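You operate a simulated robot arm through the tools that you are given. There is no shell and no other tool. Be economical: measure what you need, move in short steps, check, and stop when the job is done.

You run a simulated two-armed robot. Do the job below in one go: nothing can be reset, and whatever is moved stays where it is left.

TASK
Pull the green divider out to 30 cm, stand it in the card box and add the red socks.
Fine: hold the divider while you pull; then carry the box to the cabinet. Set down upright: green divider.

Only the result counts: the job must be done as asked and must still hold three seconds after the hand-in. Knocking over, shifting, dropping, spilling or breaking anything else fails it.

THE ROBOT
Two 7-joint arms with two-finger parallel grippers on one trunk, on a base that drives. Base frame: it is fixed to the floor where the robot stands at the start and does not move with it; the origin is under the middle of the robot, x ahead of it, y to its left, z up. Units: mm, rad, N and s.
The left shoulder is at the start at [70, 134, 1126], the right one opposite. Places, roughly: end of the green divider [500, 0, 800]; end of the grey divider [900, 0, 300]; inside of the card box [700, -100, 700]; top of the low cabinet [700, -600, 600]. Payload 1.57 kg a hand.
The TCP of each hand is the grasp point between the finger pads, 30 mm short of the fingertips. In the tool frame z runs along the fingers and y along their closing line. The gripper opens to 80 mm. The fingers are 17 mm wide and 12 mm thick; the gripper's body (40 by 82 mm) begins 80 mm behind the TCP.
Orientation is that of the tool frame in the base frame, as [roll, pitch, yaw] about the fixed x, y, z axes, in that order (R = Rz(yaw) Ry(pitch) Rx(roll)). With the fingers straight down and closing along the base's y, the tool's x points along the base's -x, its y along +y and its z along -z.

THE INTERFACE
- The arms move only by the tool play_rows. It takes "left_series", "right_series" or both (then of equal length, played together; a hand with none holds still); each is a list of rows, each an object (a shift or turn left out is 0, a gripper value left out holds the last) with "angular": the turn, a rotation vector about the base's x, y, z in units of 8 degrees (1.0 is 8 degrees), a list of three; "linear": the shift along the base's x, y, z in units of 25 mm (1.0 is 25 mm), a list of three; "hand": the finger opening in mm, from 0 to 80. In form: [{"angular": [ax, ay, az], "linear": [dx, dy, dz], "hand": hand}, ...]. A call has 1 to 10 rows; each row shifts and turns the commanded pose from where the row before left it. A call with a number of a shift or a turn outside -1 to 1 is refused whole. Each row takes 0.2 s and may step no farther than 50 mm and 0.15 rad from the row before; otherwise, or with a gripper value out of range, the whole call is refused. Where a pose cannot be reached the arm comes as near as it can. A force on the tool above 40 N (or 10 N above the force at the start of the call, whichever is more), or a blocked arm, ends the call early, and 0.2 s more pass. Each finger travels about 153 mm/s and halts on what it meets, pressing with about 23 N; the grip force reading is that of the motor and also rises with nothing between the fingers. The clock runs only during rows and for 0.2 s after the last one: add rows that do not move to give the fingers time. It gives the time, the measured TCP pose, the force on the tool (base axes), the opening and the grip force at its end, in the units of the frame above (readings bear some noise), with the torque about the TCP (base axes, N m) and any sound that the robot's microphone picked up, and new pictures: "show" is both (left out), scene, wrist or none (wrist: the cameras of the hands that moved).
- Cameras (640 x 400 px; columns grow to the right, rows downward): "scene" is now at [142, 5.4, 1336.4]; the picture's right is [0.11, -0.99, 0.00], its down [-0.69, -0.08, -0.72] and it looks along [0.71, 0.08, -0.70] (base axes); focal length 278 px, centre (320, 200). "left" rides on the left gripper at [72, 7, -122] in its tool frame; the picture's right is [-0.09, 1.00, 0.00], its down [-0.84, -0.08, -0.54] and it looks along [-0.54, -0.05, 0.84] (tool axes); focal length 238 px, centre (320, 200). "right" rides on the right gripper at [72, -7, -122] in its tool frame; the picture's right is [0.09, 1.00, 0.00], its down [-0.84, 0.08, -0.54] and it looks along [-0.54, 0.05, 0.84] (tool axes); focal length 238 px, centre (320, 200). There is no depth. A picture from a camera that has moved, and an enlarged one, comes with that camera's place and axes in the base frame and with its lens. The place of the scene camera against the robot may be out by one fixed shift of up to 18 mm in any direction.
- lift_body(by): slides the trunk up (or, below 0, down) by that many mm; the arms and the scene camera ride with it, the base frame stays. It gives what a move gives, with no picture.
- roll_base(legs): drives the robot by 1 to 6 legs, each [ahead, left, turn to the left] in mm, mm and rad, along the robot's own axes; the way and the turn of a leg run together, so that a leg with both is an arc; at most 1500 mm and 3.142 rad a leg. The arms and the cameras ride along, it lands a little off, and it stops where it bumps. It gives what a move gives, and a new picture of the scene camera.
- aim_head(pan, tilt): turns the head with the scene camera to pan (to the left, within 1.501 rad either way) and tilt (down, from -0.506 to 1.204), counted from straight ahead of the robot. It gives what a move gives, and a new picture of the scene camera.
- inspect(camera, box): a new picture of the part [left, top, right, bottom] of that camera's present view, enlarged. It takes no simulated time.
- close_job(): hands the job in; it is judged then, once.

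Work in short steps. Places have to be worked out from the pictures, the camera data and where the tool is seen: move nearer, look again, correct. Check each grasp and each placing, and mend what went wrong. You have 120 turns and 260 pictures in all, those below and enlarged ones among them. Open the grippers and draw the arms clear of the work before you hand the job in, unless the task says otherwise; then end with one line.

The tools are called by a JSON object that holds its "method" and its "body". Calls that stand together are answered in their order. play_rows: Moves the arms, as the interface text tells. Its arguments: {"type":"object","properties":{"left_series":{"type":"array"},"right_series":{"type":"array"},"show":{"type":"string","enum":["both","scene","wrist","none"]}},"required":[]} The other tools are called the same way: lift_body (by) slides the trunk up or down; roll_base (legs) drives the base; aim_head (pan, tilt) turns the head that bears the scene camera; inspect (camera, box) takes an enlarged picture of a part of a camera's view; close_job () hands the job in.

At the start:

```text
t: 0.0
left_tcp_pos: [430.8, 110.9, 1049.2]
left_tcp_rot: [-3.141, 0.0, 3.141]
left_ft_force: [-0.5, 0.2, 0.5]
left_torque: [0.02, 0.04, -0.01]
left_finger_gap: 80.0
left_grasp_force: 0.1
right_tcp_pos: [409.8, -193.2, 1077.9]
right_tcp_rot: [3.141, 0.0, 3.141]
right_ft_force: [-0.6, -0.8, 0.2]
right_torque: [0.01, 0.0, -0.01]
right_finger_gap: 79.9
right_grasp_force: 0.0
trunk travel left (down, up): [-700.0, 240.0]
robot x, y, heading: [0.1, -3.1, 0.004]
head pan, tilt: [0.113, 0.77]
```

scene: 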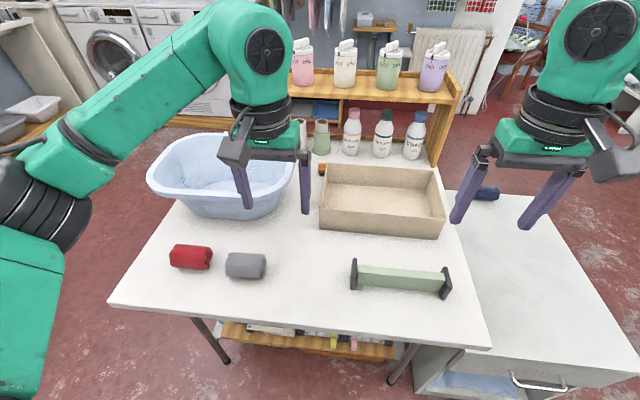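
right: 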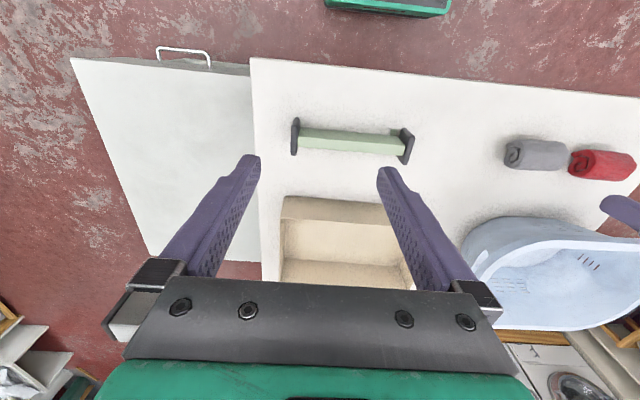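
left: 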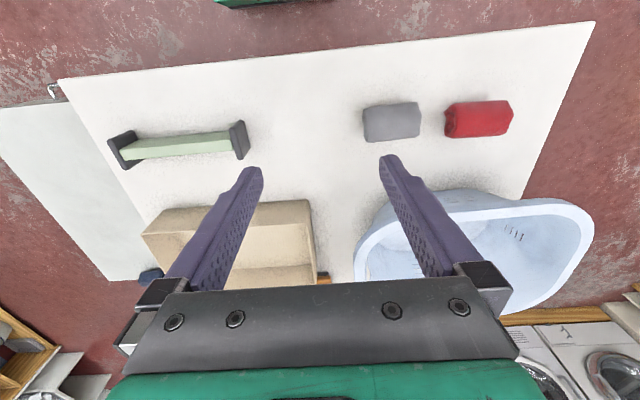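

I'll start with enlarged views of the divider, the box and the cabinet.

{"method": "inspect", "body": {"camera": "scene", "box": [300, 150, 500, 310]}}

{"method": "inspect", "body": {"camera": "right", "box": [260, 90, 450, 290]}}

{"method": "inspect", "body": {"camera": "left", "box": [90, 80, 350, 300]}}

```text
2.50 times, centred on (400, 230) of scene
camera zoom: at [142.0, 5.4, 1336.4], right [0.11, -0.99, 0.0], down [-0.69, -0.08, -0.72], along [0.71, 0.08, -0.7], focal length 694 px, centre (120, 125)
```

zoom: 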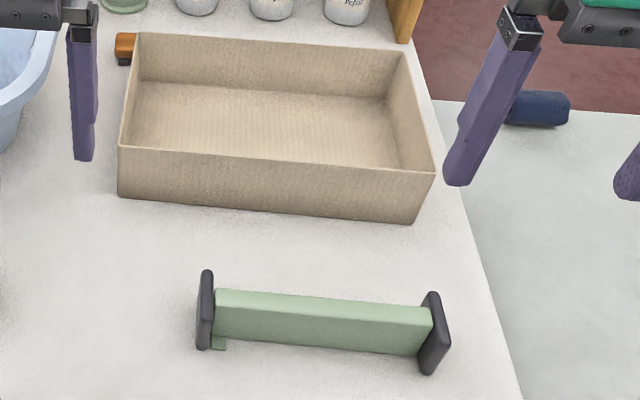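

```text
2.00 times, centred on (355, 190) of right
camera zoom: at [338.6, -200.4, 1198.8], right [-0.09, 1.0, 0.0], down [0.84, 0.08, 0.54], along [0.54, 0.05, -0.84], focal length 477 px, centre (250, 220)
```

zoom: 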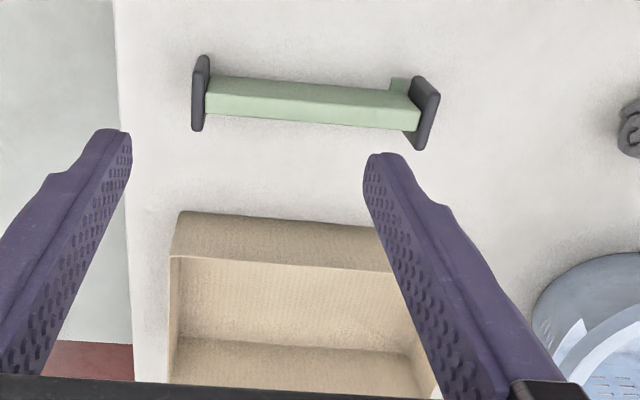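

```text
1.82 times, centred on (220, 190) of left
camera zoom: at [358.9, 117.9, 1172.3], right [0.09, 1.0, 0.0], down [0.84, -0.08, 0.54], along [0.54, -0.05, -0.84], focal length 433 px, centre (502, 218)
```

zoom: 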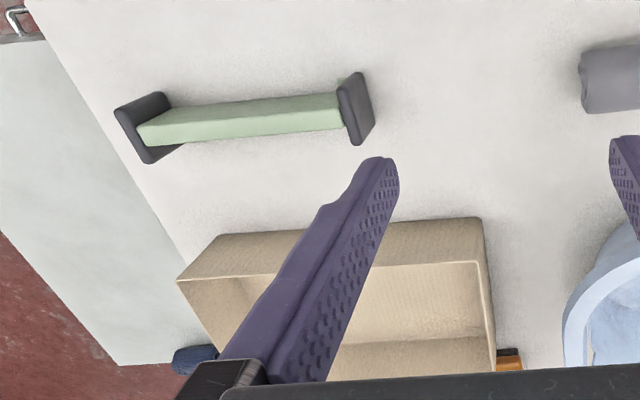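

The two cameras agree on the divider. It lies along y at x≈470, from y≈-33 to -229 and z≈795, so the table is at about z=770. I'll turn both hands to close along x, with their cameras outward, and lower them part of the way to look.

{"method": "play_rows", "body": {"left_series": [{"angular": [0, 0, -1], "linear": [0.15, -0.2, -0.3]}, {"angular": [0, 0, -1], "linear": [0.15, -0.2, -0.3]}, {"angular": [0, 0, -1], "linear": [0.15, -0.2, -0.3]}, {"angular": [0, 0, -1], "linear": [0.15, -0.2, -0.3]}, {"angular": [0, 0, -1], "linear": [0.15, -0.2, -0.3]}, {"angular": [0, 0, -1], "linear": [0.15, -0.2, -0.3]}, {"angular": [0, 0, -1], "linear": [0.15, -0.2, -0.3]}, {"angular": [0, 0, -1], "linear": [0.15, -0.2, -0.3]}, {"angular": [0, 0, -1], "linear": [0.15, -0.2, -0.3]}, {"angular": [0, 0, -1], "linear": [0.15, -0.2, -0.3]}], "right_series": [{"angular": [0, 0, 1], "linear": [0.24, -0.2, -0.3]}, {"angular": [0, 0, 1], "linear": [0.24, -0.2, -0.3]}, {"angular": [0, 0, 1], "linear": [0.24, -0.2, -0.3]}, {"angular": [0, 0, 1], "linear": [0.24, -0.2, -0.3]}, {"angular": [0, 0, 1], "linear": [0.24, -0.2, -0.3]}, {"angular": [0, 0, 1], "linear": [0.24, -0.2, -0.3]}, {"angular": [0, 0, 1], "linear": [0.24, -0.2, -0.3]}, {"angular": [0, 0, 1], "linear": [0.24, -0.2, -0.3]}, {"angular": [0, 0, 1], "linear": [0.24, -0.2, -0.3]}, {"angular": [0, 0, 1], "linear": [0.24, -0.2, -0.3]}]}}

```text
t: 2.2
left_tcp_pos: [447.8, 88.3, 1014.0]
left_tcp_rot: [-3.14, 0.003, 2.444]
left_ft_force: [-0.1, 0.2, 0.5]
left_torque: [0.01, -0.03, 0.02]
left_finger_gap: 80.0
left_grasp_force: 0.1
left hand out of reach, approached as far as the arm can: row 6, 7, 8, 9, 10
right_tcp_pos: [422.4, -210.3, 1031.3]
right_tcp_rot: [-2.981, 0.009, -2.569]
right_ft_force: [-0.4, -1.2, 0.0]
right_torque: [-0.05, 0.02, 0.02]
right_finger_gap: 79.9
right_grasp_force: 0.0
right hand out of reach, approached as far as the arm can: row 4, 5, 6, 7, 8, 9, 10
trunk travel left (down, up): [-700.0, 240.0]
robot x, y, heading: [-1.3, 0.1, -0.001]
head pan, tilt: [0.113, 0.77]
camera scene: at [140.4, 6.1, 1336.6], right [0.11, -0.99, 0.0], down [-0.69, -0.08, -0.72], along [0.71, 0.08, -0.7], focal length 278 px, centre (320, 200)
camera right: at [354.6, -239.6, 1151.8], right [-0.61, 0.78, -0.16], down [0.61, 0.59, 0.53], along [0.51, 0.23, -0.83], focal length 238 px, centre (320, 200)
camera left: at [397.7, 138.3, 1135.5], right [0.71, 0.7, 0.0], down [0.59, -0.6, 0.54], along [0.38, -0.39, -0.84], focal length 238 px, centre (320, 200)
```

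scene: 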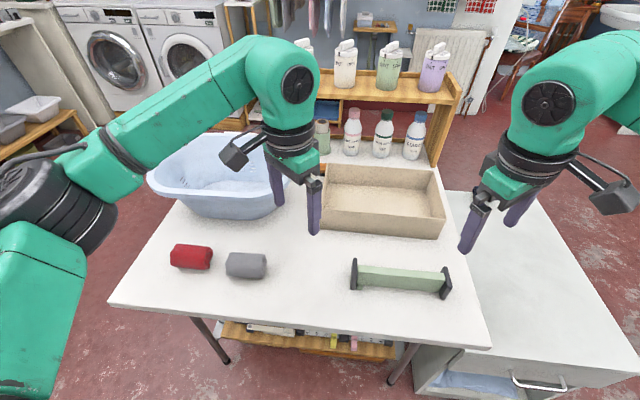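
right: 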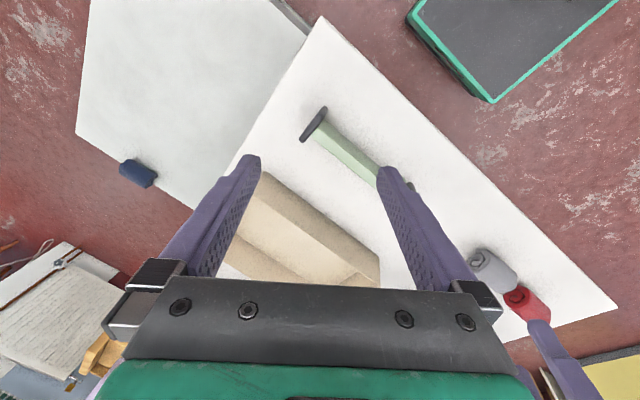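
left: 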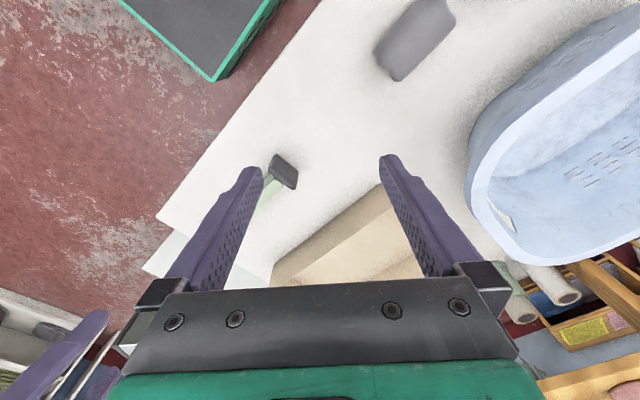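

The arms hit a limit partway, and I need to know whether it came from the turn or the shift. I'll turn the left hand only, the other way, and lower the right hand while turning it back.

{"method": "play_rows", "body": {"left_series": [{"angular": [0, 0, 1]}, {"angular": [0, 0, 1]}, {"angular": [0, 0, 1]}, {"angular": [0, 0, 1]}, {"angular": [0, 0, 1]}, {"angular": [0, 0, 1]}, {"angular": [0, 0, 1]}, {"angular": [0, 0, 1]}, {"angular": [0, 0, 1]}, {"angular": [0, 0, 1]}], "right_series": [{"angular": [0, 0, -1]}, {"angular": [0, 0, -1]}, {"angular": [0, 0, -1]}, {"angular": [0, 0, -1]}, {"angular": [0, 0, -1]}, {"linear": [0, 0, -1]}, {"linear": [0, 0, -1]}, {"linear": [0, 0, -1]}, {"linear": [0, 0, -1]}, {"linear": [0, 0, 0]}], "show": "none"}}

```text
t: 4.4
left_tcp_pos: [449.2, 87.5, 1012.5]
left_tcp_rot: [-3.142, 0.0, -2.441]
left_ft_force: [-0.5, -0.1, -0.1]
left_torque: [-0.02, 0.03, -0.02]
left_finger_gap: 80.0
left_grasp_force: 0.1
right_tcp_pos: [423.8, -212.4, 928.6]
right_tcp_rot: [-2.981, 0.008, 3.016]
right_ft_force: [0.1, -0.6, 0.7]
right_torque: [0.02, -0.02, 0.02]
right_finger_gap: 80.1
right_grasp_force: 0.1
trunk travel left (down, up): [-700.0, 240.0]
robot x, y, heading: [-0.2, 0.8, -0.004]
head pan, tilt: [0.113, 0.77]
```

Turning the other way works, and going down works too. I'll keep turning the left by +z and the right by -z, which puts the cameras inward, and remove the right hand's roll error.

{"method": "play_rows", "body": {"left_series": [{"angular": [0, 0, 1]}, {"angular": [0, 0, 1]}, {"angular": [0, 0, 1]}, {"angular": [0, 0, 1]}, {"angular": [0, 0, 1]}, {"angular": [0, 0, 1]}, {}, {}, {}, {}], "right_series": [{"angular": [0.57, 0, 0]}, {"angular": [0.57, 0, 0]}, {"angular": [0, 0, -1]}, {"angular": [0, 0, -1]}, {"angular": [0, 0, -1]}, {"angular": [0, 0, -1]}, {"angular": [0, 0, -1]}, {"angular": [0, 0, -1]}, {"angular": [0, 0, -1]}, {"angular": [0, 0, -1]}]}}

```text
t: 6.6
left_tcp_pos: [448.4, 87.4, 1013.5]
left_tcp_rot: [-3.141, 0.0, -1.605]
left_ft_force: [-0.8, -0.2, 0.6]
left_torque: [0.05, 0.05, 0.02]
left_finger_gap: 79.9
left_grasp_force: 0.0
right_tcp_pos: [423.7, -211.5, 930.7]
right_tcp_rot: [-3.139, -0.012, 1.897]
right_ft_force: [-0.4, 0.5, 0.6]
right_torque: [-0.04, 0.04, 0.0]
right_finger_gap: 80.4
right_grasp_force: 0.1
trunk travel left (down, up): [-700.0, 240.0]
robot x, y, heading: [1.5, -2.3, 0.004]
head pan, tilt: [0.113, 0.77]
camera scene: at [142.1, 5.4, 1336.4], right [0.11, -0.99, 0.0], down [-0.69, -0.08, -0.72], along [0.71, 0.08, -0.7], focal length 278 px, centre (320, 200)
camera right: at [395.3, -146.9, 1052.9], right [0.91, 0.41, 0.0], down [0.34, -0.77, 0.53], along [0.22, -0.49, -0.85], focal length 238 px, centre (320, 200)
camera left: at [440.3, 15.1, 1134.9], right [-0.99, 0.13, 0.0], down [0.11, 0.83, 0.54], along [0.07, 0.54, -0.84], focal length 238 px, centre (320, 200)
```

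scene: 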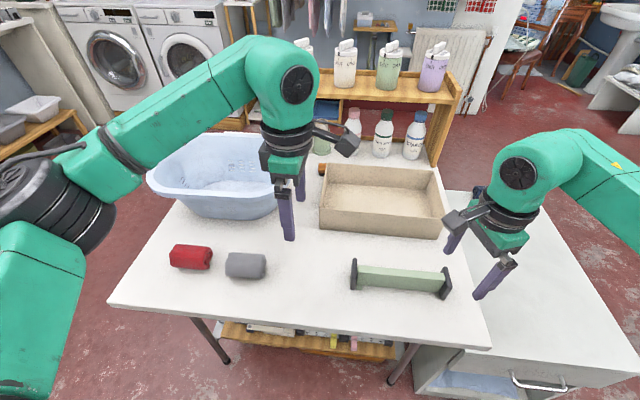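
right: 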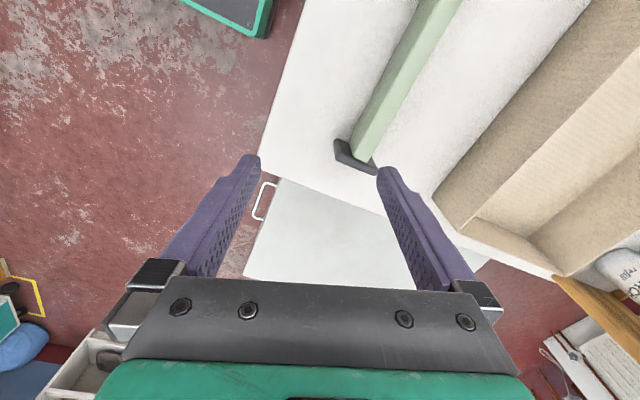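
left: 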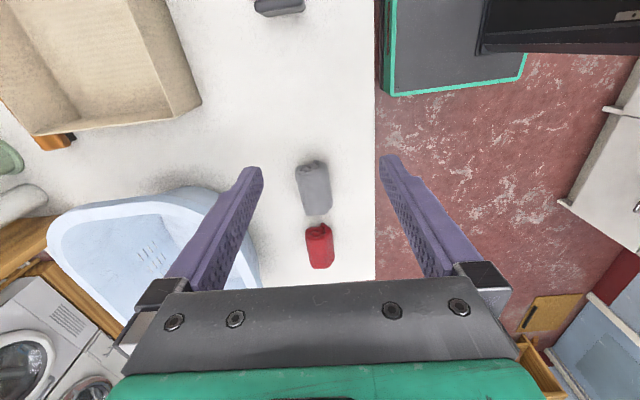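

Now I'll zoom in on the divider from the right wrist camera and the scene camera.

{"method": "inspect", "body": {"camera": "right", "box": [310, 0, 500, 190]}}

{"method": "inspect", "body": {"camera": "scene", "box": [340, 250, 460, 310]}}

```text
2.11 times, centred on (405, 95) of right
camera zoom: at [395.3, -146.9, 1052.9], right [0.91, 0.41, 0.0], down [0.34, -0.77, 0.53], along [0.22, -0.49, -0.85], focal length 502 px, centre (141, 421)
```

zoom: 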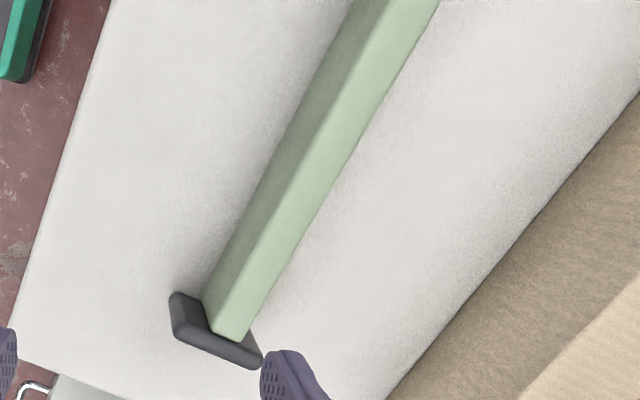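

```text
5.33 times, centred on (400, 280) of scene
camera zoom: at [142.1, 5.4, 1336.4], right [0.11, -0.99, 0.0], down [-0.69, -0.08, -0.72], along [0.71, 0.08, -0.7], focal length 1481 px, centre (-107, -227)
```

zoom: 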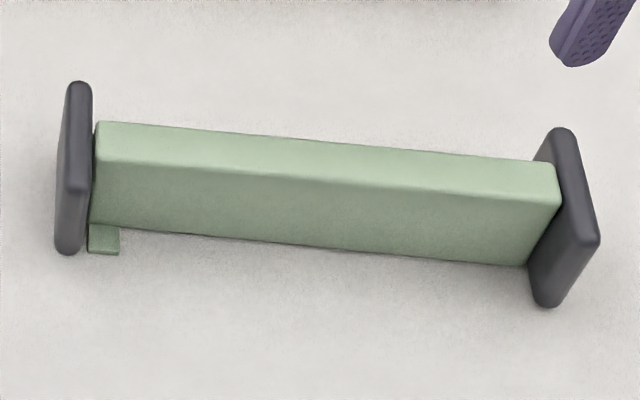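

The divider is a bar about 20 mm thick with end plates of about 46×60 mm. The seam at the left plate suggests that is the end that slides. I'll tilt both hands outward so their cameras don't clash and bring them above the two ends.

{"method": "play_rows", "body": {"left_series": [{"angular": [-1, 0, 0], "linear": [0.16, -0.4, -0.5]}, {"angular": [-1, 0, 0], "linear": [0.16, -0.4, -0.5]}, {"angular": [-1, 0, 0.25], "linear": [0.16, -0.4, -0.5]}, {"linear": [0.16, -0.6, -0.6]}, {"linear": [0.16, -0.6, -0.6]}, {"linear": [0, -0.6, -0.6]}, {"linear": [0, -0.6, -0.6]}], "right_series": [{"angular": [0, 0, -1], "linear": [0.4, 0, 0]}, {"angular": [0, 0, -1], "linear": [0.4, 0, 0]}, {"angular": [0, 0, -0.33], "linear": [0.4, 0, 0]}, {"angular": [1, 0, 0], "linear": [0.4, 0, 0]}, {"angular": [1, 0, 0], "linear": [0.24, 0, 0]}, {"angular": [1, 0, 0]}, {}]}}

```text
t: 8.2
left_tcp_pos: [470.6, -5.5, 916.2]
left_tcp_rot: [-3.129, -0.419, -1.571]
left_ft_force: [-0.3, 0.0, 1.1]
left_torque: [0.0, 0.0, -0.03]
left_finger_gap: 80.0
left_grasp_force: 0.1
right_tcp_pos: [470.3, -210.8, 929.6]
right_tcp_rot: [-3.141, -0.433, 1.573]
right_ft_force: [0.9, -0.1, -0.7]
right_torque: [0.04, -0.06, 0.0]
right_finger_gap: 80.0
right_grasp_force: 0.0
trunk travel left (down, up): [-700.0, 240.0]
robot x, y, heading: [1.9, -0.9, -0.003]
head pan, tilt: [0.113, 0.77]
camera scene: at [142.6, 4.9, 1336.4], right [0.11, -0.99, 0.0], down [-0.69, -0.08, -0.72], along [0.71, 0.08, -0.7], focal length 278 px, centre (320, 200)
camera right: at [463.4, -197.8, 1070.3], right [1.0, 0.09, 0.04], down [0.08, -0.99, 0.14], along [0.05, -0.14, -0.99], focal length 238 px, centre (320, 200)
camera left: at [462.8, -22.1, 1057.0], right [-1.0, 0.08, -0.05], down [0.07, 0.99, 0.16], along [0.06, 0.15, -0.99], focal length 238 px, centre (320, 200)
```

scene: 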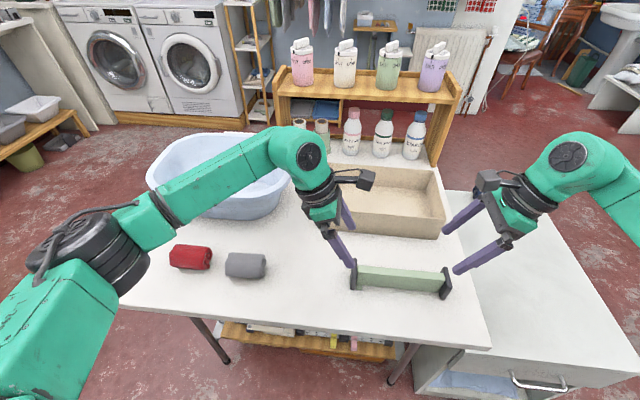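
right: 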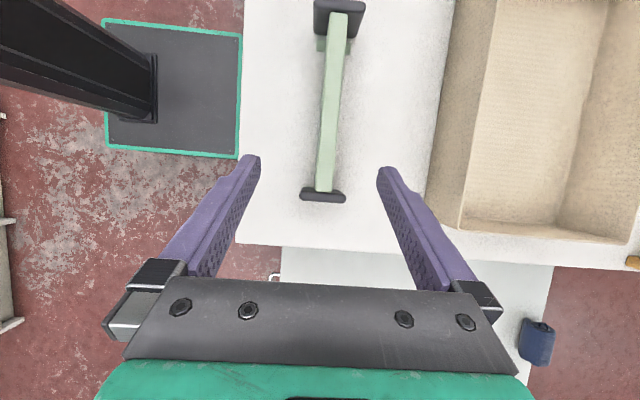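
left: 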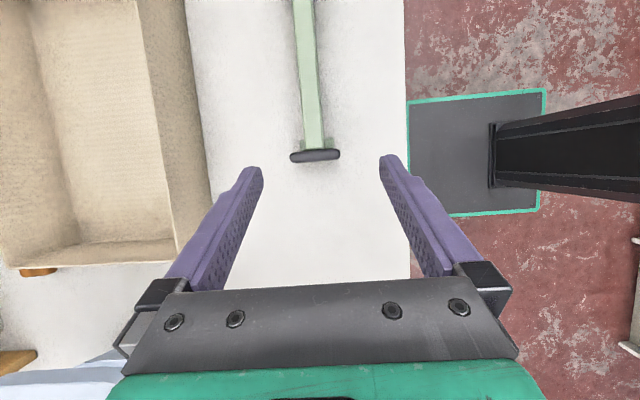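

The views from above put the divider's centreline at x≈480 and its plates at y≈-32 and y≈-229, about 210 mm outer length. I'll lower the left hand onto the left plate's edges and the right hand around the bar near its right end, stopping just short of the table.

{"method": "play_rows", "body": {"left_series": [{"linear": [0.063, -0.163, -0.84]}, {"linear": [0.063, -0.163, -0.84]}, {"linear": [0.063, -0.163, -0.84]}, {"linear": [0.063, -0.163, -0.84]}, {"linear": [0.063, -0.163, -0.84]}, {"linear": [0.063, -0.163, -0.84]}, {}], "right_series": [{"linear": [0.065, 0.152, -0.93]}, {"linear": [0.065, 0.152, -0.93]}, {"linear": [0.065, 0.152, -0.93]}, {"linear": [0.065, 0.152, -0.93]}, {"linear": [0.065, 0.152, -0.93]}, {"linear": [0.065, 0.152, -0.93]}, {}]}}

```text
t: 9.8
left_tcp_pos: [478.6, -27.4, 788.9]
left_tcp_rot: [-3.128, -0.42, -1.573]
left_ft_force: [0.4, -0.2, 0.2]
left_torque: [0.01, 0.0, -0.02]
left_finger_gap: 79.8
left_grasp_force: 0.1
right_tcp_pos: [477.6, -187.1, 791.1]
right_tcp_rot: [-3.141, -0.433, 1.576]
right_ft_force: [0.0, -0.5, 0.2]
right_torque: [-0.03, 0.01, 0.02]
right_finger_gap: 79.7
right_grasp_force: 0.0
trunk travel left (down, up): [-700.0, 240.0]
robot x, y, heading: [0.3, 0.3, -0.002]
head pan, tilt: [0.113, 0.77]
camera scene: at [141.7, 5.5, 1336.5], right [0.11, -0.99, 0.0], down [-0.69, -0.08, -0.72], along [0.71, 0.08, -0.7], focal length 278 px, centre (320, 200)
camera right: at [471.3, -173.4, 931.6], right [1.0, 0.09, 0.04], down [0.08, -0.99, 0.14], along [0.05, -0.14, -0.99], focal length 238 px, centre (320, 200)
camera left: at [471.7, -44.1, 929.7], right [-1.0, 0.08, -0.05], down [0.07, 0.99, 0.16], along [0.06, 0.15, -0.99], focal length 238 px, centre (320, 200)
```

scene: 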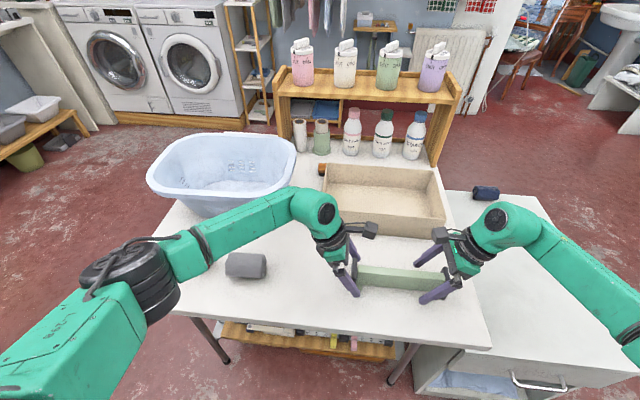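
right: 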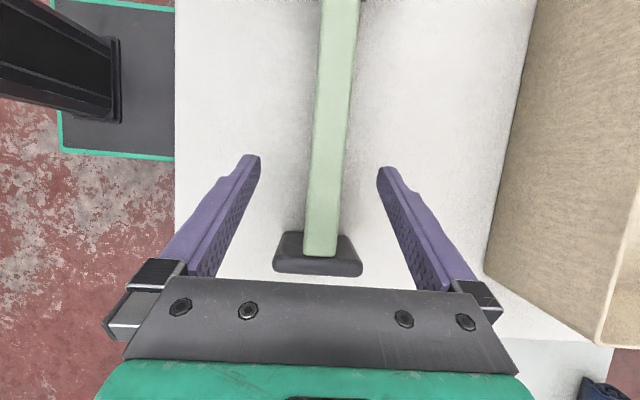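
left: 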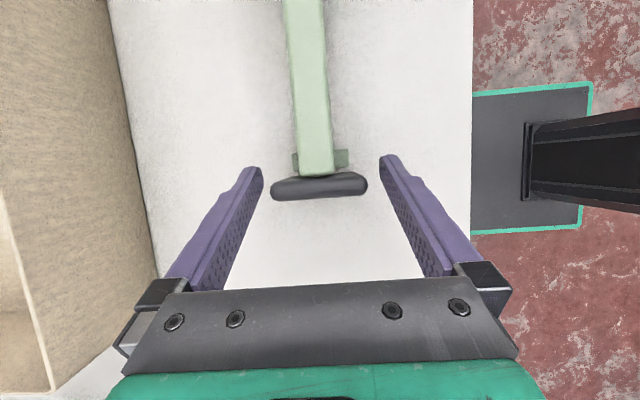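

Both hands straddle their parts and are well aligned. I'll lower a little further and close the right hand on the bar, then the left on the plate.

{"method": "play_rows", "body": {"left_series": [{"linear": [0, -0.14, -0.2]}, {"hand": 48}, {"hand": 40}, {"hand": 30}, {"hand": 20}, {}, {}], "right_series": [{"linear": [0, 0, -0.2]}, {"hand": 20}, {"hand": 10}, {"hand": 0}, {}, {}, {}], "show": "wrist"}}

```text
t: 11.4
left_tcp_pos: [479.8, -31.3, 784.7]
left_tcp_rot: [-3.129, -0.419, -1.575]
left_ft_force: [-6.5, 0.0, 3.1]
left_torque: [-0.09, 0.46, -0.5]
left_finger_gap: 55.3
left_grasp_force: 22.9
right_tcp_pos: [479.7, -188.0, 786.7]
right_tcp_rot: [3.141, -0.431, 1.574]
right_ft_force: [7.0, 0.6, -1.8]
right_torque: [-0.42, -0.47, -0.47]
right_finger_gap: 19.9
right_grasp_force: 23.0
trunk travel left (down, up): [-700.0, 240.0]
robot x, y, heading: [-1.2, 0.1, -0.001]
head pan, tilt: [0.113, 0.77]
camera right: at [472.3, -173.9, 927.0], right [1.0, 0.09, 0.04], down [0.08, -0.99, 0.14], along [0.05, -0.14, -0.99], focal length 238 px, centre (320, 200)
camera left: at [471.7, -48.1, 925.2], right [-1.0, 0.08, -0.05], down [0.07, 0.99, 0.16], along [0.06, 0.15, -0.99], focal length 238 px, centre (320, 200)
```

right: 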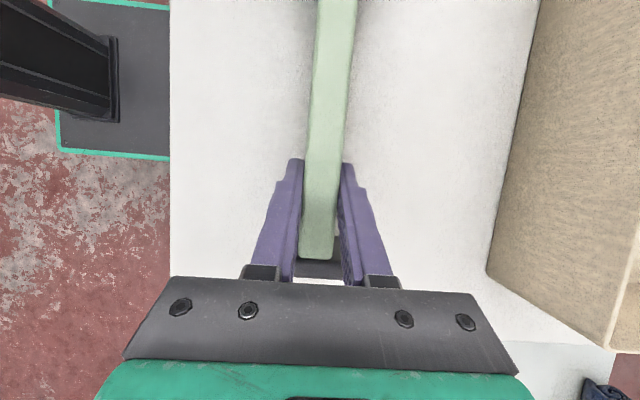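
left: 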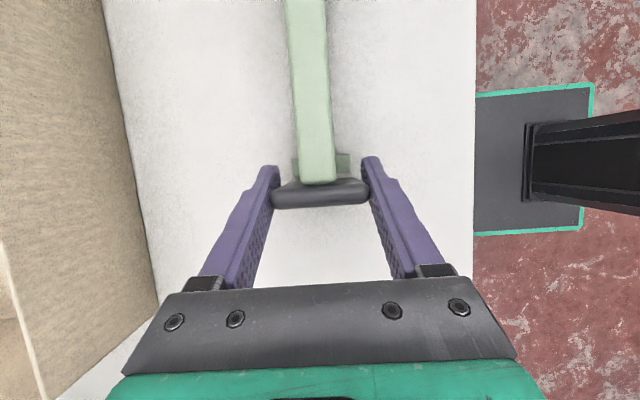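

Both grasps hold: the bar is 20 mm thick and the plate 55 mm wide. As a test I'll pull the left plate about 20 mm along +y while the right hand holds.

{"method": "play_rows", "body": {"left_series": [{"linear": [0, 0.16, 0]}, {"linear": [0, 0.16, 0]}, {"linear": [0, 0.16, 0]}, {"linear": [0, 0.16, 0]}, {"linear": [0, 0.16, 0]}, {}], "show": "both"}}

```text
t: 12.8
left_tcp_pos: [479.8, -10.1, 784.1]
left_tcp_rot: [-3.13, -0.418, -1.57]
left_ft_force: [-2.9, -0.3, 3.3]
left_torque: [-0.54, 0.49, -0.17]
left_finger_gap: 55.3
left_grasp_force: 22.5
right_tcp_pos: [479.2, -188.1, 786.4]
right_tcp_rot: [-3.14, -0.431, 1.575]
right_ft_force: [2.4, 0.6, -2.2]
right_torque: [0.03, -0.49, -0.39]
right_finger_gap: 19.6
right_grasp_force: 23.3
trunk travel left (down, up): [-700.0, 240.0]
robot x, y, heading: [-0.2, 3.9, -0.001]
head pan, tilt: [0.113, 0.77]
camera scene: at [142.1, 5.3, 1336.4], right [0.11, -0.99, 0.0], down [-0.69, -0.08, -0.72], along [0.71, 0.08, -0.7], focal length 278 px, centre (320, 200)
camera left: at [472.0, -26.8, 924.9], right [-1.0, 0.08, -0.05], down [0.07, 0.99, 0.16], along [0.06, 0.15, -0.99], focal length 238 px, centre (320, 200)
```

scene: 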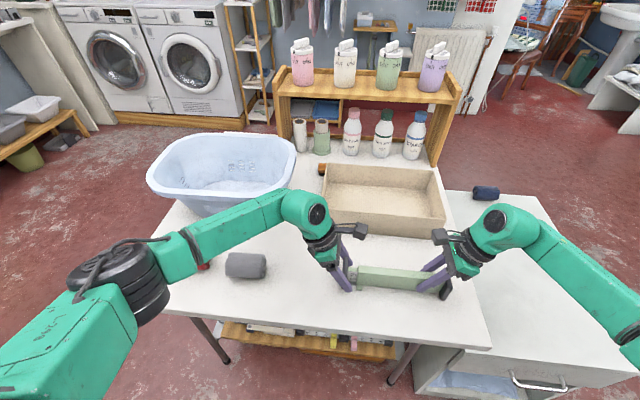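
left: 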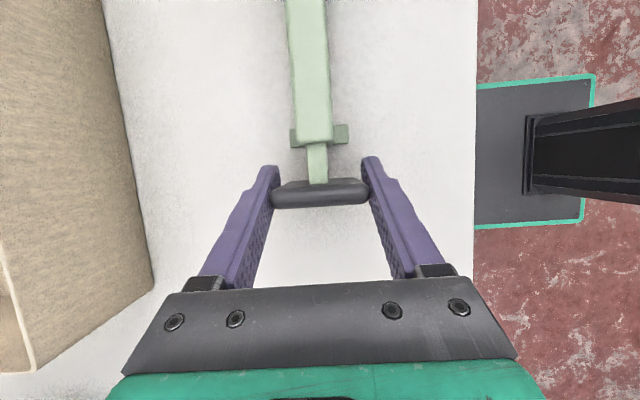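

The inner bar slides out smoothly, and the foot stays with the outer part. That shows this resting orientation is upright. I'll pull about 60 mm more.

{"method": "play_rows", "body": {"left_series": [{"linear": [0, 0.3, 0]}, {"linear": [0, 0.3, 0]}, {"linear": [0, 0.3, 0]}, {"linear": [0, 0.3, 0]}, {"linear": [0, 0.3, 0]}, {"linear": [0, 0.3, 0]}, {"linear": [0, 0.3, 0]}, {"linear": [0, 0.3, 0]}, {}], "show": "both"}}

{"method": "inspect", "body": {"camera": "right", "box": [240, 0, 400, 290]}}

{"method": "inspect", "body": {"camera": "scene", "box": [320, 240, 470, 320]}}

```text
t: 14.8
left_tcp_pos: [478.5, 49.0, 785.0]
left_tcp_rot: [-3.13, -0.418, -1.573]
left_ft_force: [-1.3, -1.0, -1.5]
left_torque: [-0.23, 0.35, -0.11]
left_finger_gap: 55.3
left_grasp_force: 22.9
right_tcp_pos: [478.9, -187.5, 786.1]
right_tcp_rot: [-3.14, -0.43, 1.574]
right_ft_force: [1.5, 0.8, 1.5]
right_torque: [0.68, -0.36, -0.15]
right_finger_gap: 19.7
right_grasp_force: 23.2
trunk travel left (down, up): [-700.0, 240.0]
robot x, y, heading: [0.7, 1.5, 0.001]
head pan, tilt: [0.113, 0.77]
camera scene: at [142.3, 5.2, 1336.4], right [0.11, -0.99, 0.0], down [-0.69, -0.08, -0.72], along [0.71, 0.08, -0.7], focal length 278 px, centre (320, 200)
camera left: at [471.6, 31.8, 925.0], right [-1.0, 0.08, -0.05], down [0.07, 0.98, 0.16], along [0.06, 0.15, -0.99], focal length 238 px, centre (320, 200)
```

scene: 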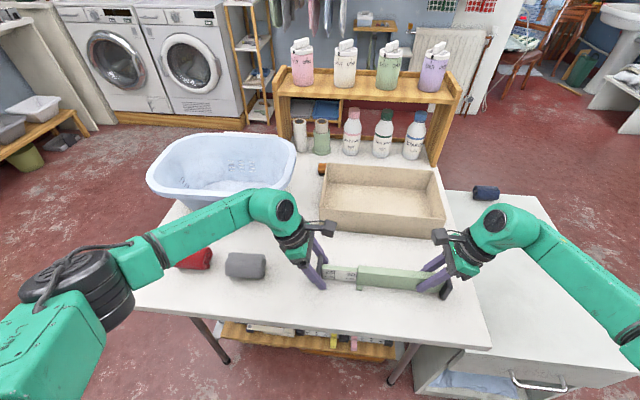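
left: 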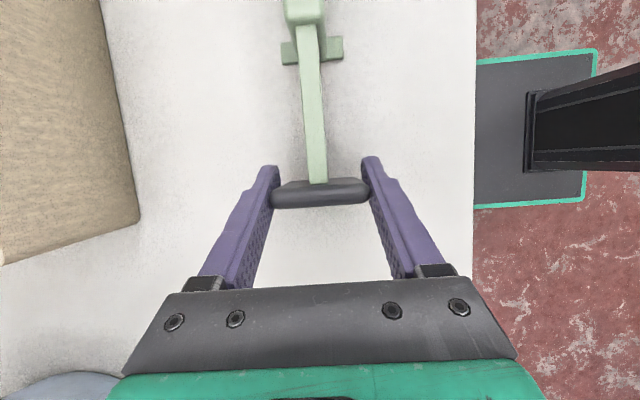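

```text
1.38 times, centred on (320, 145) of right
camera zoom: at [472.3, -174.1, 927.2], right [1.0, 0.09, 0.04], down [0.08, -0.99, 0.14], along [0.05, -0.14, -0.99], focal length 329 px, centre (320, 276)
```

zoom: 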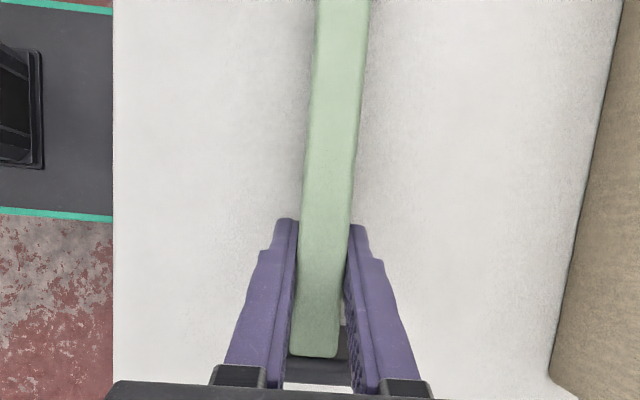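

```text
4.27 times, centred on (395, 280) of scene
camera zoom: at [142.3, 5.2, 1336.4], right [0.11, -0.99, 0.0], down [-0.69, -0.08, -0.72], along [0.71, 0.08, -0.7], focal length 1185 px, centre (0, -141)
```

zoom: 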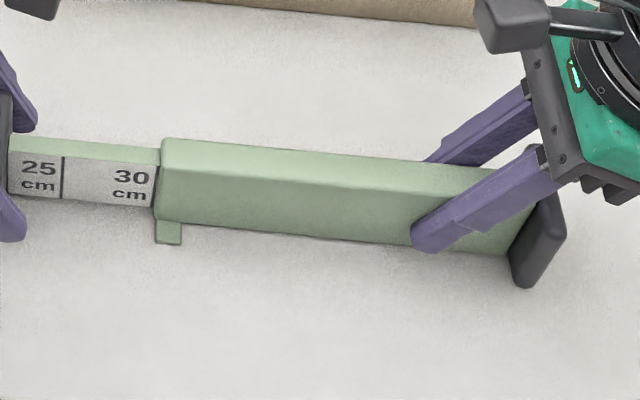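

A scale has appeared on the inner bar, and the 30 cm line sits right at the sleeve edge. I'll zoom in further.

{"method": "inspect", "body": {"camera": "scene", "box": [318, 262, 378, 300]}}

```text
10.53 times, centred on (348, 281) of scene
camera zoom: at [142.3, 5.2, 1336.4], right [0.11, -0.99, 0.0], down [-0.69, -0.08, -0.72], along [0.71, 0.08, -0.7], focal length 2923 px, centre (25, -653)
```

zoom: 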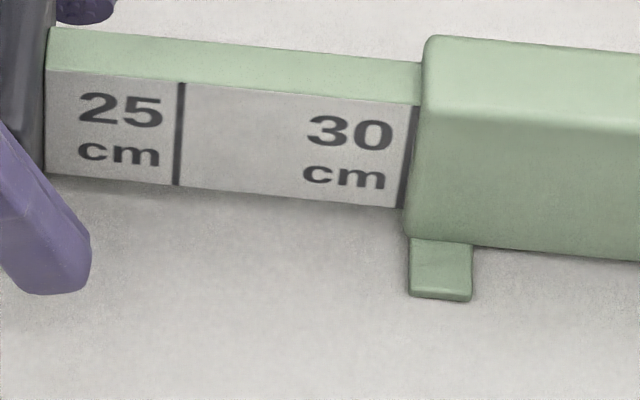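

The 30 cm line is at the sleeve edge, so the extension is right. I'll release both hands, back the left hand up and away, and bring the right hand upright over the middle at y≈-95 for a one-hand carry.

{"method": "play_rows", "body": {"left_series": [{"hand": 80}, {}, {"linear": [0, 0.2, 1]}, {"linear": [0, 0.2, 1]}, {"linear": [0, 0.4, 1]}, {"linear": [0, 0.4, 1]}, {"linear": [0, 0.4, 1]}, {"linear": [0, 0.4, 1]}, {}, {}], "right_series": [{"hand": 60}, {}, {"linear": [0, 0, 1]}, {"linear": [0, 0, 1]}, {"linear": [0, 0, 1]}, {"angular": [-1, 0, 0], "linear": [0, 0.8, 0]}, {"angular": [-1, 0, 0], "linear": [0, 0.9, 0]}, {"angular": [-1, 0, 0], "linear": [0, 1, 0]}, {"linear": [0, 1, 0]}, {}], "show": "both"}}

```text
t: 17.0
left_tcp_pos: [478.4, 97.3, 935.6]
left_tcp_rot: [-3.129, -0.418, -1.572]
left_ft_force: [-0.9, 0.0, -0.5]
left_torque: [0.03, 0.01, -0.02]
left_finger_gap: 79.9
left_grasp_force: 0.1
right_tcp_pos: [479.5, -96.4, 861.3]
right_tcp_rot: [-3.138, -0.011, 1.574]
right_ft_force: [0.6, 0.8, 1.1]
right_torque: [0.01, -0.03, 0.01]
right_finger_gap: 60.2
right_grasp_force: 0.1
trunk travel left (down, up): [-700.0, 240.0]
robot x, y, heading: [4.1, 0.8, 0.001]
head pan, tilt: [0.113, 0.77]
camera scene: at [141.9, 4.8, 1336.4], right [0.11, -0.99, 0.0], down [-0.69, -0.08, -0.72], along [0.71, 0.08, -0.7], focal length 278 px, centre (320, 200)
camera right: at [473.4, -26.5, 984.6], right [1.0, 0.1, 0.0], down [0.08, -0.84, 0.53], along [0.05, -0.53, -0.85], focal length 238 px, centre (320, 200)
camera left: at [470.3, 81.2, 1076.2], right [-1.0, 0.08, -0.05], down [0.07, 0.98, 0.16], along [0.06, 0.15, -0.99], focal length 238 px, centre (320, 200)
```

scene: 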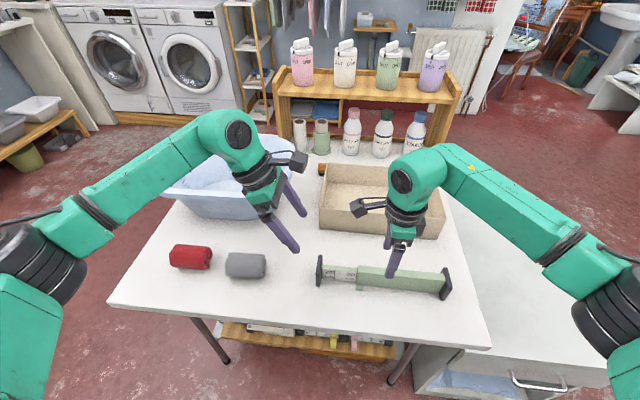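
right: 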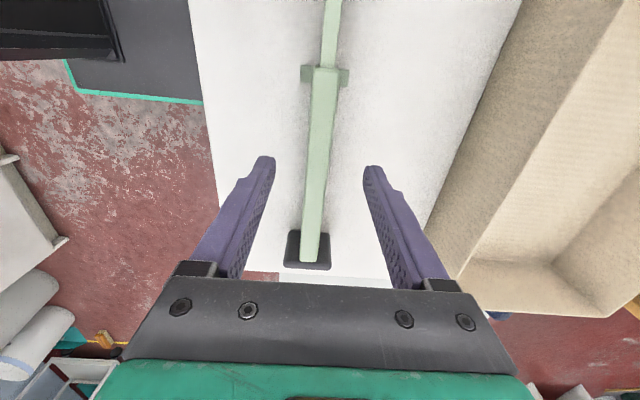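
left: 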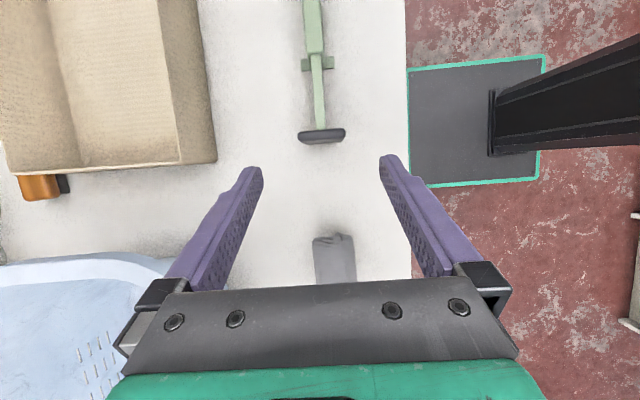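

The right hand is centred over the sleeve. I'll lower it 74 mm, grip, then lift a little to check the hold.

{"method": "play_rows", "body": {"right_series": [{"linear": [0, 0, -1]}, {"linear": [0, 0, -1]}, {"linear": [0, 0, -0.95]}, {"hand": 30}, {"hand": 10}, {"hand": 0}, {}, {"linear": [0, 0, 0.4]}, {"linear": [0, 0, 0.6]}, {}]}}

{"method": "inspect", "body": {"camera": "scene", "box": [300, 240, 470, 320]}}

```text
t: 19.2
left_tcp_pos: [478.1, 99.5, 935.6]
left_tcp_rot: [-3.13, -0.419, -1.573]
left_ft_force: [0.7, 0.0, -0.8]
left_torque: [-0.03, 0.01, -0.03]
left_finger_gap: 79.9
left_grasp_force: 0.1
right_tcp_pos: [480.2, -96.6, 811.1]
right_tcp_rot: [-3.139, -0.012, 1.574]
right_ft_force: [-0.1, -0.1, -0.9]
right_torque: [0.0, 0.0, -0.01]
right_finger_gap: 19.4
right_grasp_force: 22.8
trunk travel left (down, up): [-700.0, 240.0]
robot x, y, heading: [-0.9, 0.2, -0.005]
head pan, tilt: [0.113, 0.77]
camera scene: at [142.4, 5.4, 1336.4], right [0.11, -0.99, 0.0], down [-0.69, -0.08, -0.72], along [0.71, 0.08, -0.7], focal length 278 px, centre (320, 200)
camera right: at [472.5, -25.6, 933.7], right [1.0, 0.1, 0.0], down [0.08, -0.84, 0.53], along [0.05, -0.53, -0.85], focal length 238 px, centre (320, 200)
```

scene: 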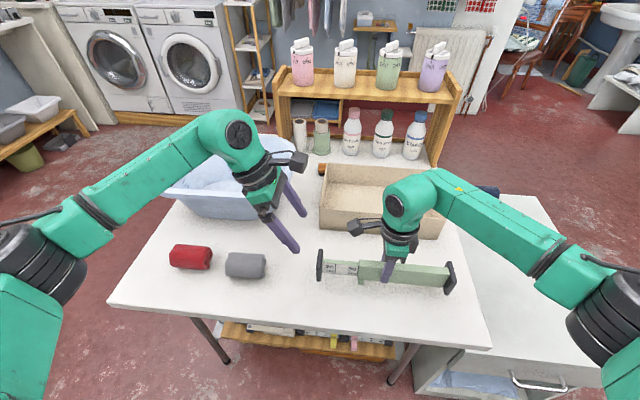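
right: 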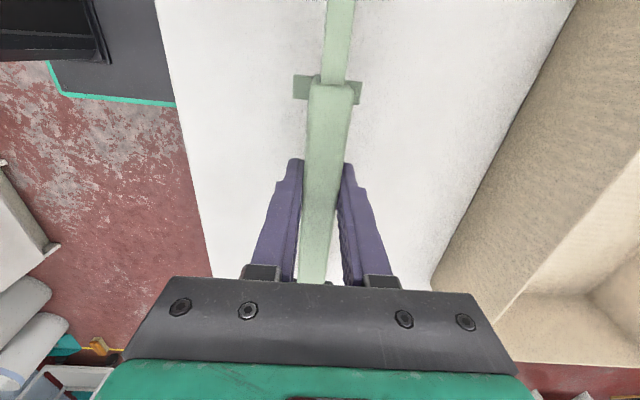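

```text
3.76 times, centred on (385, 280) of scene
camera zoom: at [142.4, 5.4, 1336.4], right [0.11, -0.99, 0.0], down [-0.69, -0.08, -0.72], along [0.71, 0.08, -0.7], focal length 1045 px, centre (75, -101)
```

zoom: 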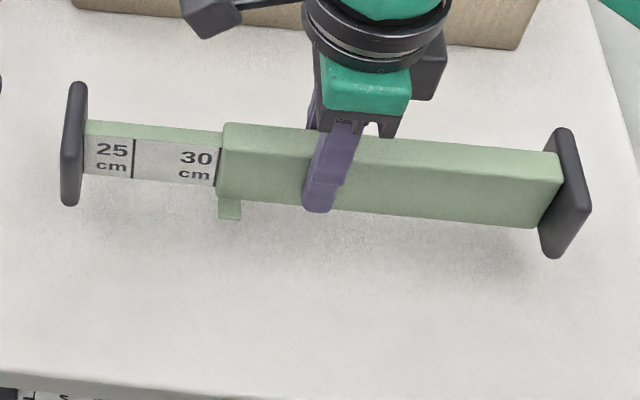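

The hold is level and the length is unchanged. I'll move the left hand clear, raise the divider to z≈900 and carry it toward the box.

{"method": "play_rows", "body": {"left_series": [{"linear": [0, 1, 0.5]}, {"linear": [0, 1, 0.5]}, {"linear": [0, 1, 0.5]}, {"linear": [0, 1, 0.5]}, {}, {}, {}, {}, {}, {}], "right_series": [{"linear": [0, 0, 0.9]}, {"linear": [0, 0, 0.9]}, {"linear": [0, 0, 0.9]}, {"linear": [0, 0, 0.9]}, {"linear": [0.6, 0, 0]}, {"linear": [0.8, 0, 0]}, {"linear": [0.8, 0, 0]}, {"linear": [0.8, 0, 0]}, {"linear": [0.8, 0, 0]}, {"linear": [0.6, 0, 0]}]}}

```text
t: 21.4
left_tcp_pos: [479.4, 200.4, 983.6]
left_tcp_rot: [-3.131, -0.418, -1.573]
left_ft_force: [-0.8, 0.3, -0.5]
left_torque: [-0.02, 0.03, 0.01]
left_finger_gap: 79.9
left_grasp_force: 0.1
right_tcp_pos: [591.0, -95.8, 901.4]
right_tcp_rot: [-3.137, -0.01, 1.578]
right_ft_force: [-0.1, 0.2, -1.0]
right_torque: [-0.04, 0.02, 0.01]
right_finger_gap: 19.8
right_grasp_force: 23.0
trunk travel left (down, up): [-700.0, 240.0]
robot x, y, heading: [-2.1, -1.5, 0.002]
head pan, tilt: [0.113, 0.77]
camera scene: at [142.6, 6.5, 1336.3], right [0.11, -0.99, 0.0], down [-0.69, -0.08, -0.72], along [0.71, 0.08, -0.7], focal length 278 px, centre (320, 200)
camera right: at [583.1, -25.2, 1024.5], right [1.0, 0.1, 0.0], down [0.08, -0.84, 0.53], along [0.05, -0.53, -0.85], focal length 238 px, centre (320, 200)
camera left: at [471.1, 183.9, 1124.0], right [-1.0, 0.08, -0.05], down [0.07, 0.99, 0.15], along [0.06, 0.15, -0.99], focal length 238 px, centre (320, 200)
```

scene: 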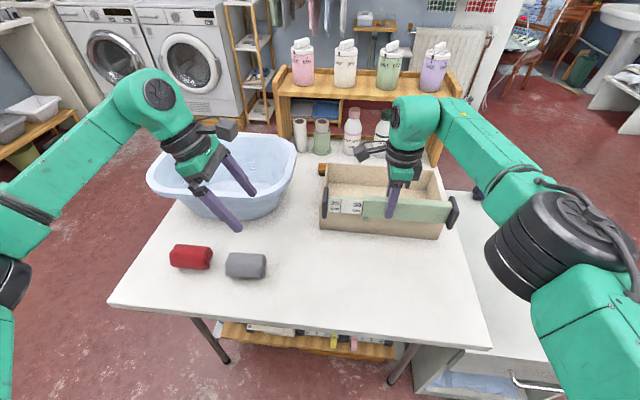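
right: 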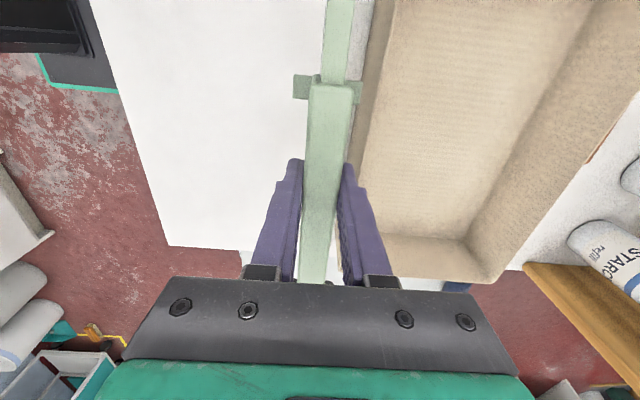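
left: 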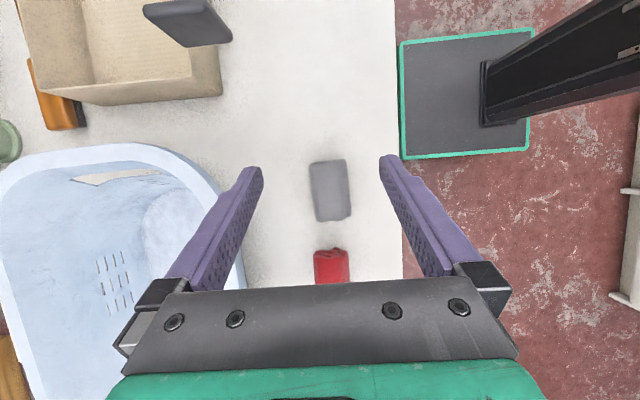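

It reaches well, and the divider's ends look centred over the box. I'll move on about 100 mm so it hangs over the interior, then check the end clearances.

{"method": "play_rows", "body": {"right_series": [{"linear": [0.6, 0, 0]}, {"linear": [0.8, 0, 0]}, {"linear": [0.8, 0, 0]}, {"linear": [0.8, 0, 0]}, {"linear": [0.8, 0, 0]}, {"linear": [0.6, 0, 0]}, {}]}}

{"method": "inspect", "body": {"camera": "scene", "box": [300, 140, 470, 250]}}

```text
t: 23.0
left_tcp_pos: [478.4, 200.2, 983.6]
left_tcp_rot: [-3.13, -0.419, -1.574]
left_ft_force: [0.0, -0.1, -0.3]
left_torque: [-0.01, -0.01, 0.02]
left_finger_gap: 79.7
left_grasp_force: 0.1
right_tcp_pos: [599.4, -96.6, 903.0]
right_tcp_rot: [-3.14, -0.01, 1.575]
right_ft_force: [-0.4, 0.2, -0.9]
right_torque: [-0.01, 0.0, -0.04]
right_finger_gap: 19.6
right_grasp_force: 23.4
right hand out of reach, approached as far as the arm can: row 1, 2, 3, 4, 5, 6
trunk travel left (down, up): [-700.0, 240.0]
robot x, y, heading: [-3.8, -0.2, 0.0]
head pan, tilt: [0.113, 0.77]
camera scene: at [142.3, 5.5, 1336.4], right [0.11, -0.99, 0.0], down [-0.69, -0.08, -0.72], along [0.71, 0.08, -0.7], focal length 278 px, centre (320, 200)
camera right: at [592.2, -27.3, 1025.0], right [1.0, 0.1, 0.0], down [0.08, -0.84, 0.53], along [0.05, -0.53, -0.85], focal length 238 px, centre (320, 200)
```

scene: 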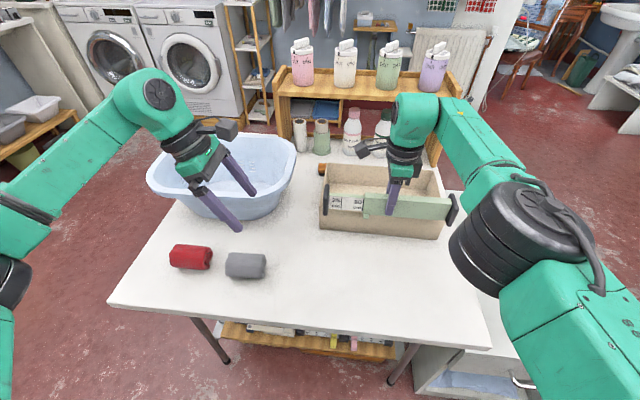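
right: 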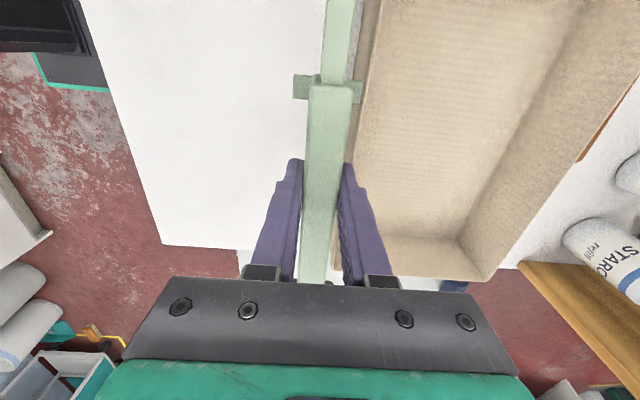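

```text
3.64 times, centred on (385, 195) of scene
camera zoom: at [142.3, 5.5, 1336.4], right [0.11, -0.99, 0.0], down [-0.69, -0.08, -0.72], along [0.71, 0.08, -0.7], focal length 1010 px, centre (84, 218)
```

zoom: 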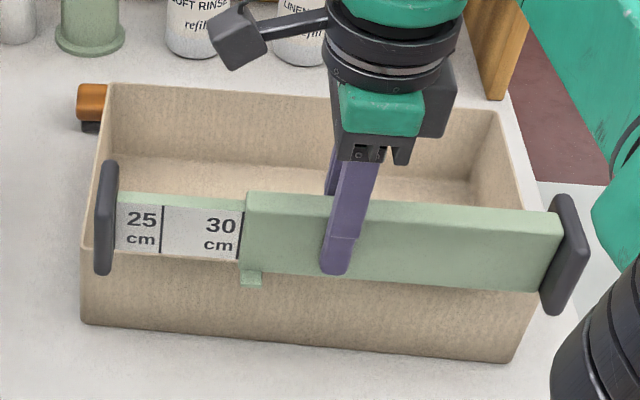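

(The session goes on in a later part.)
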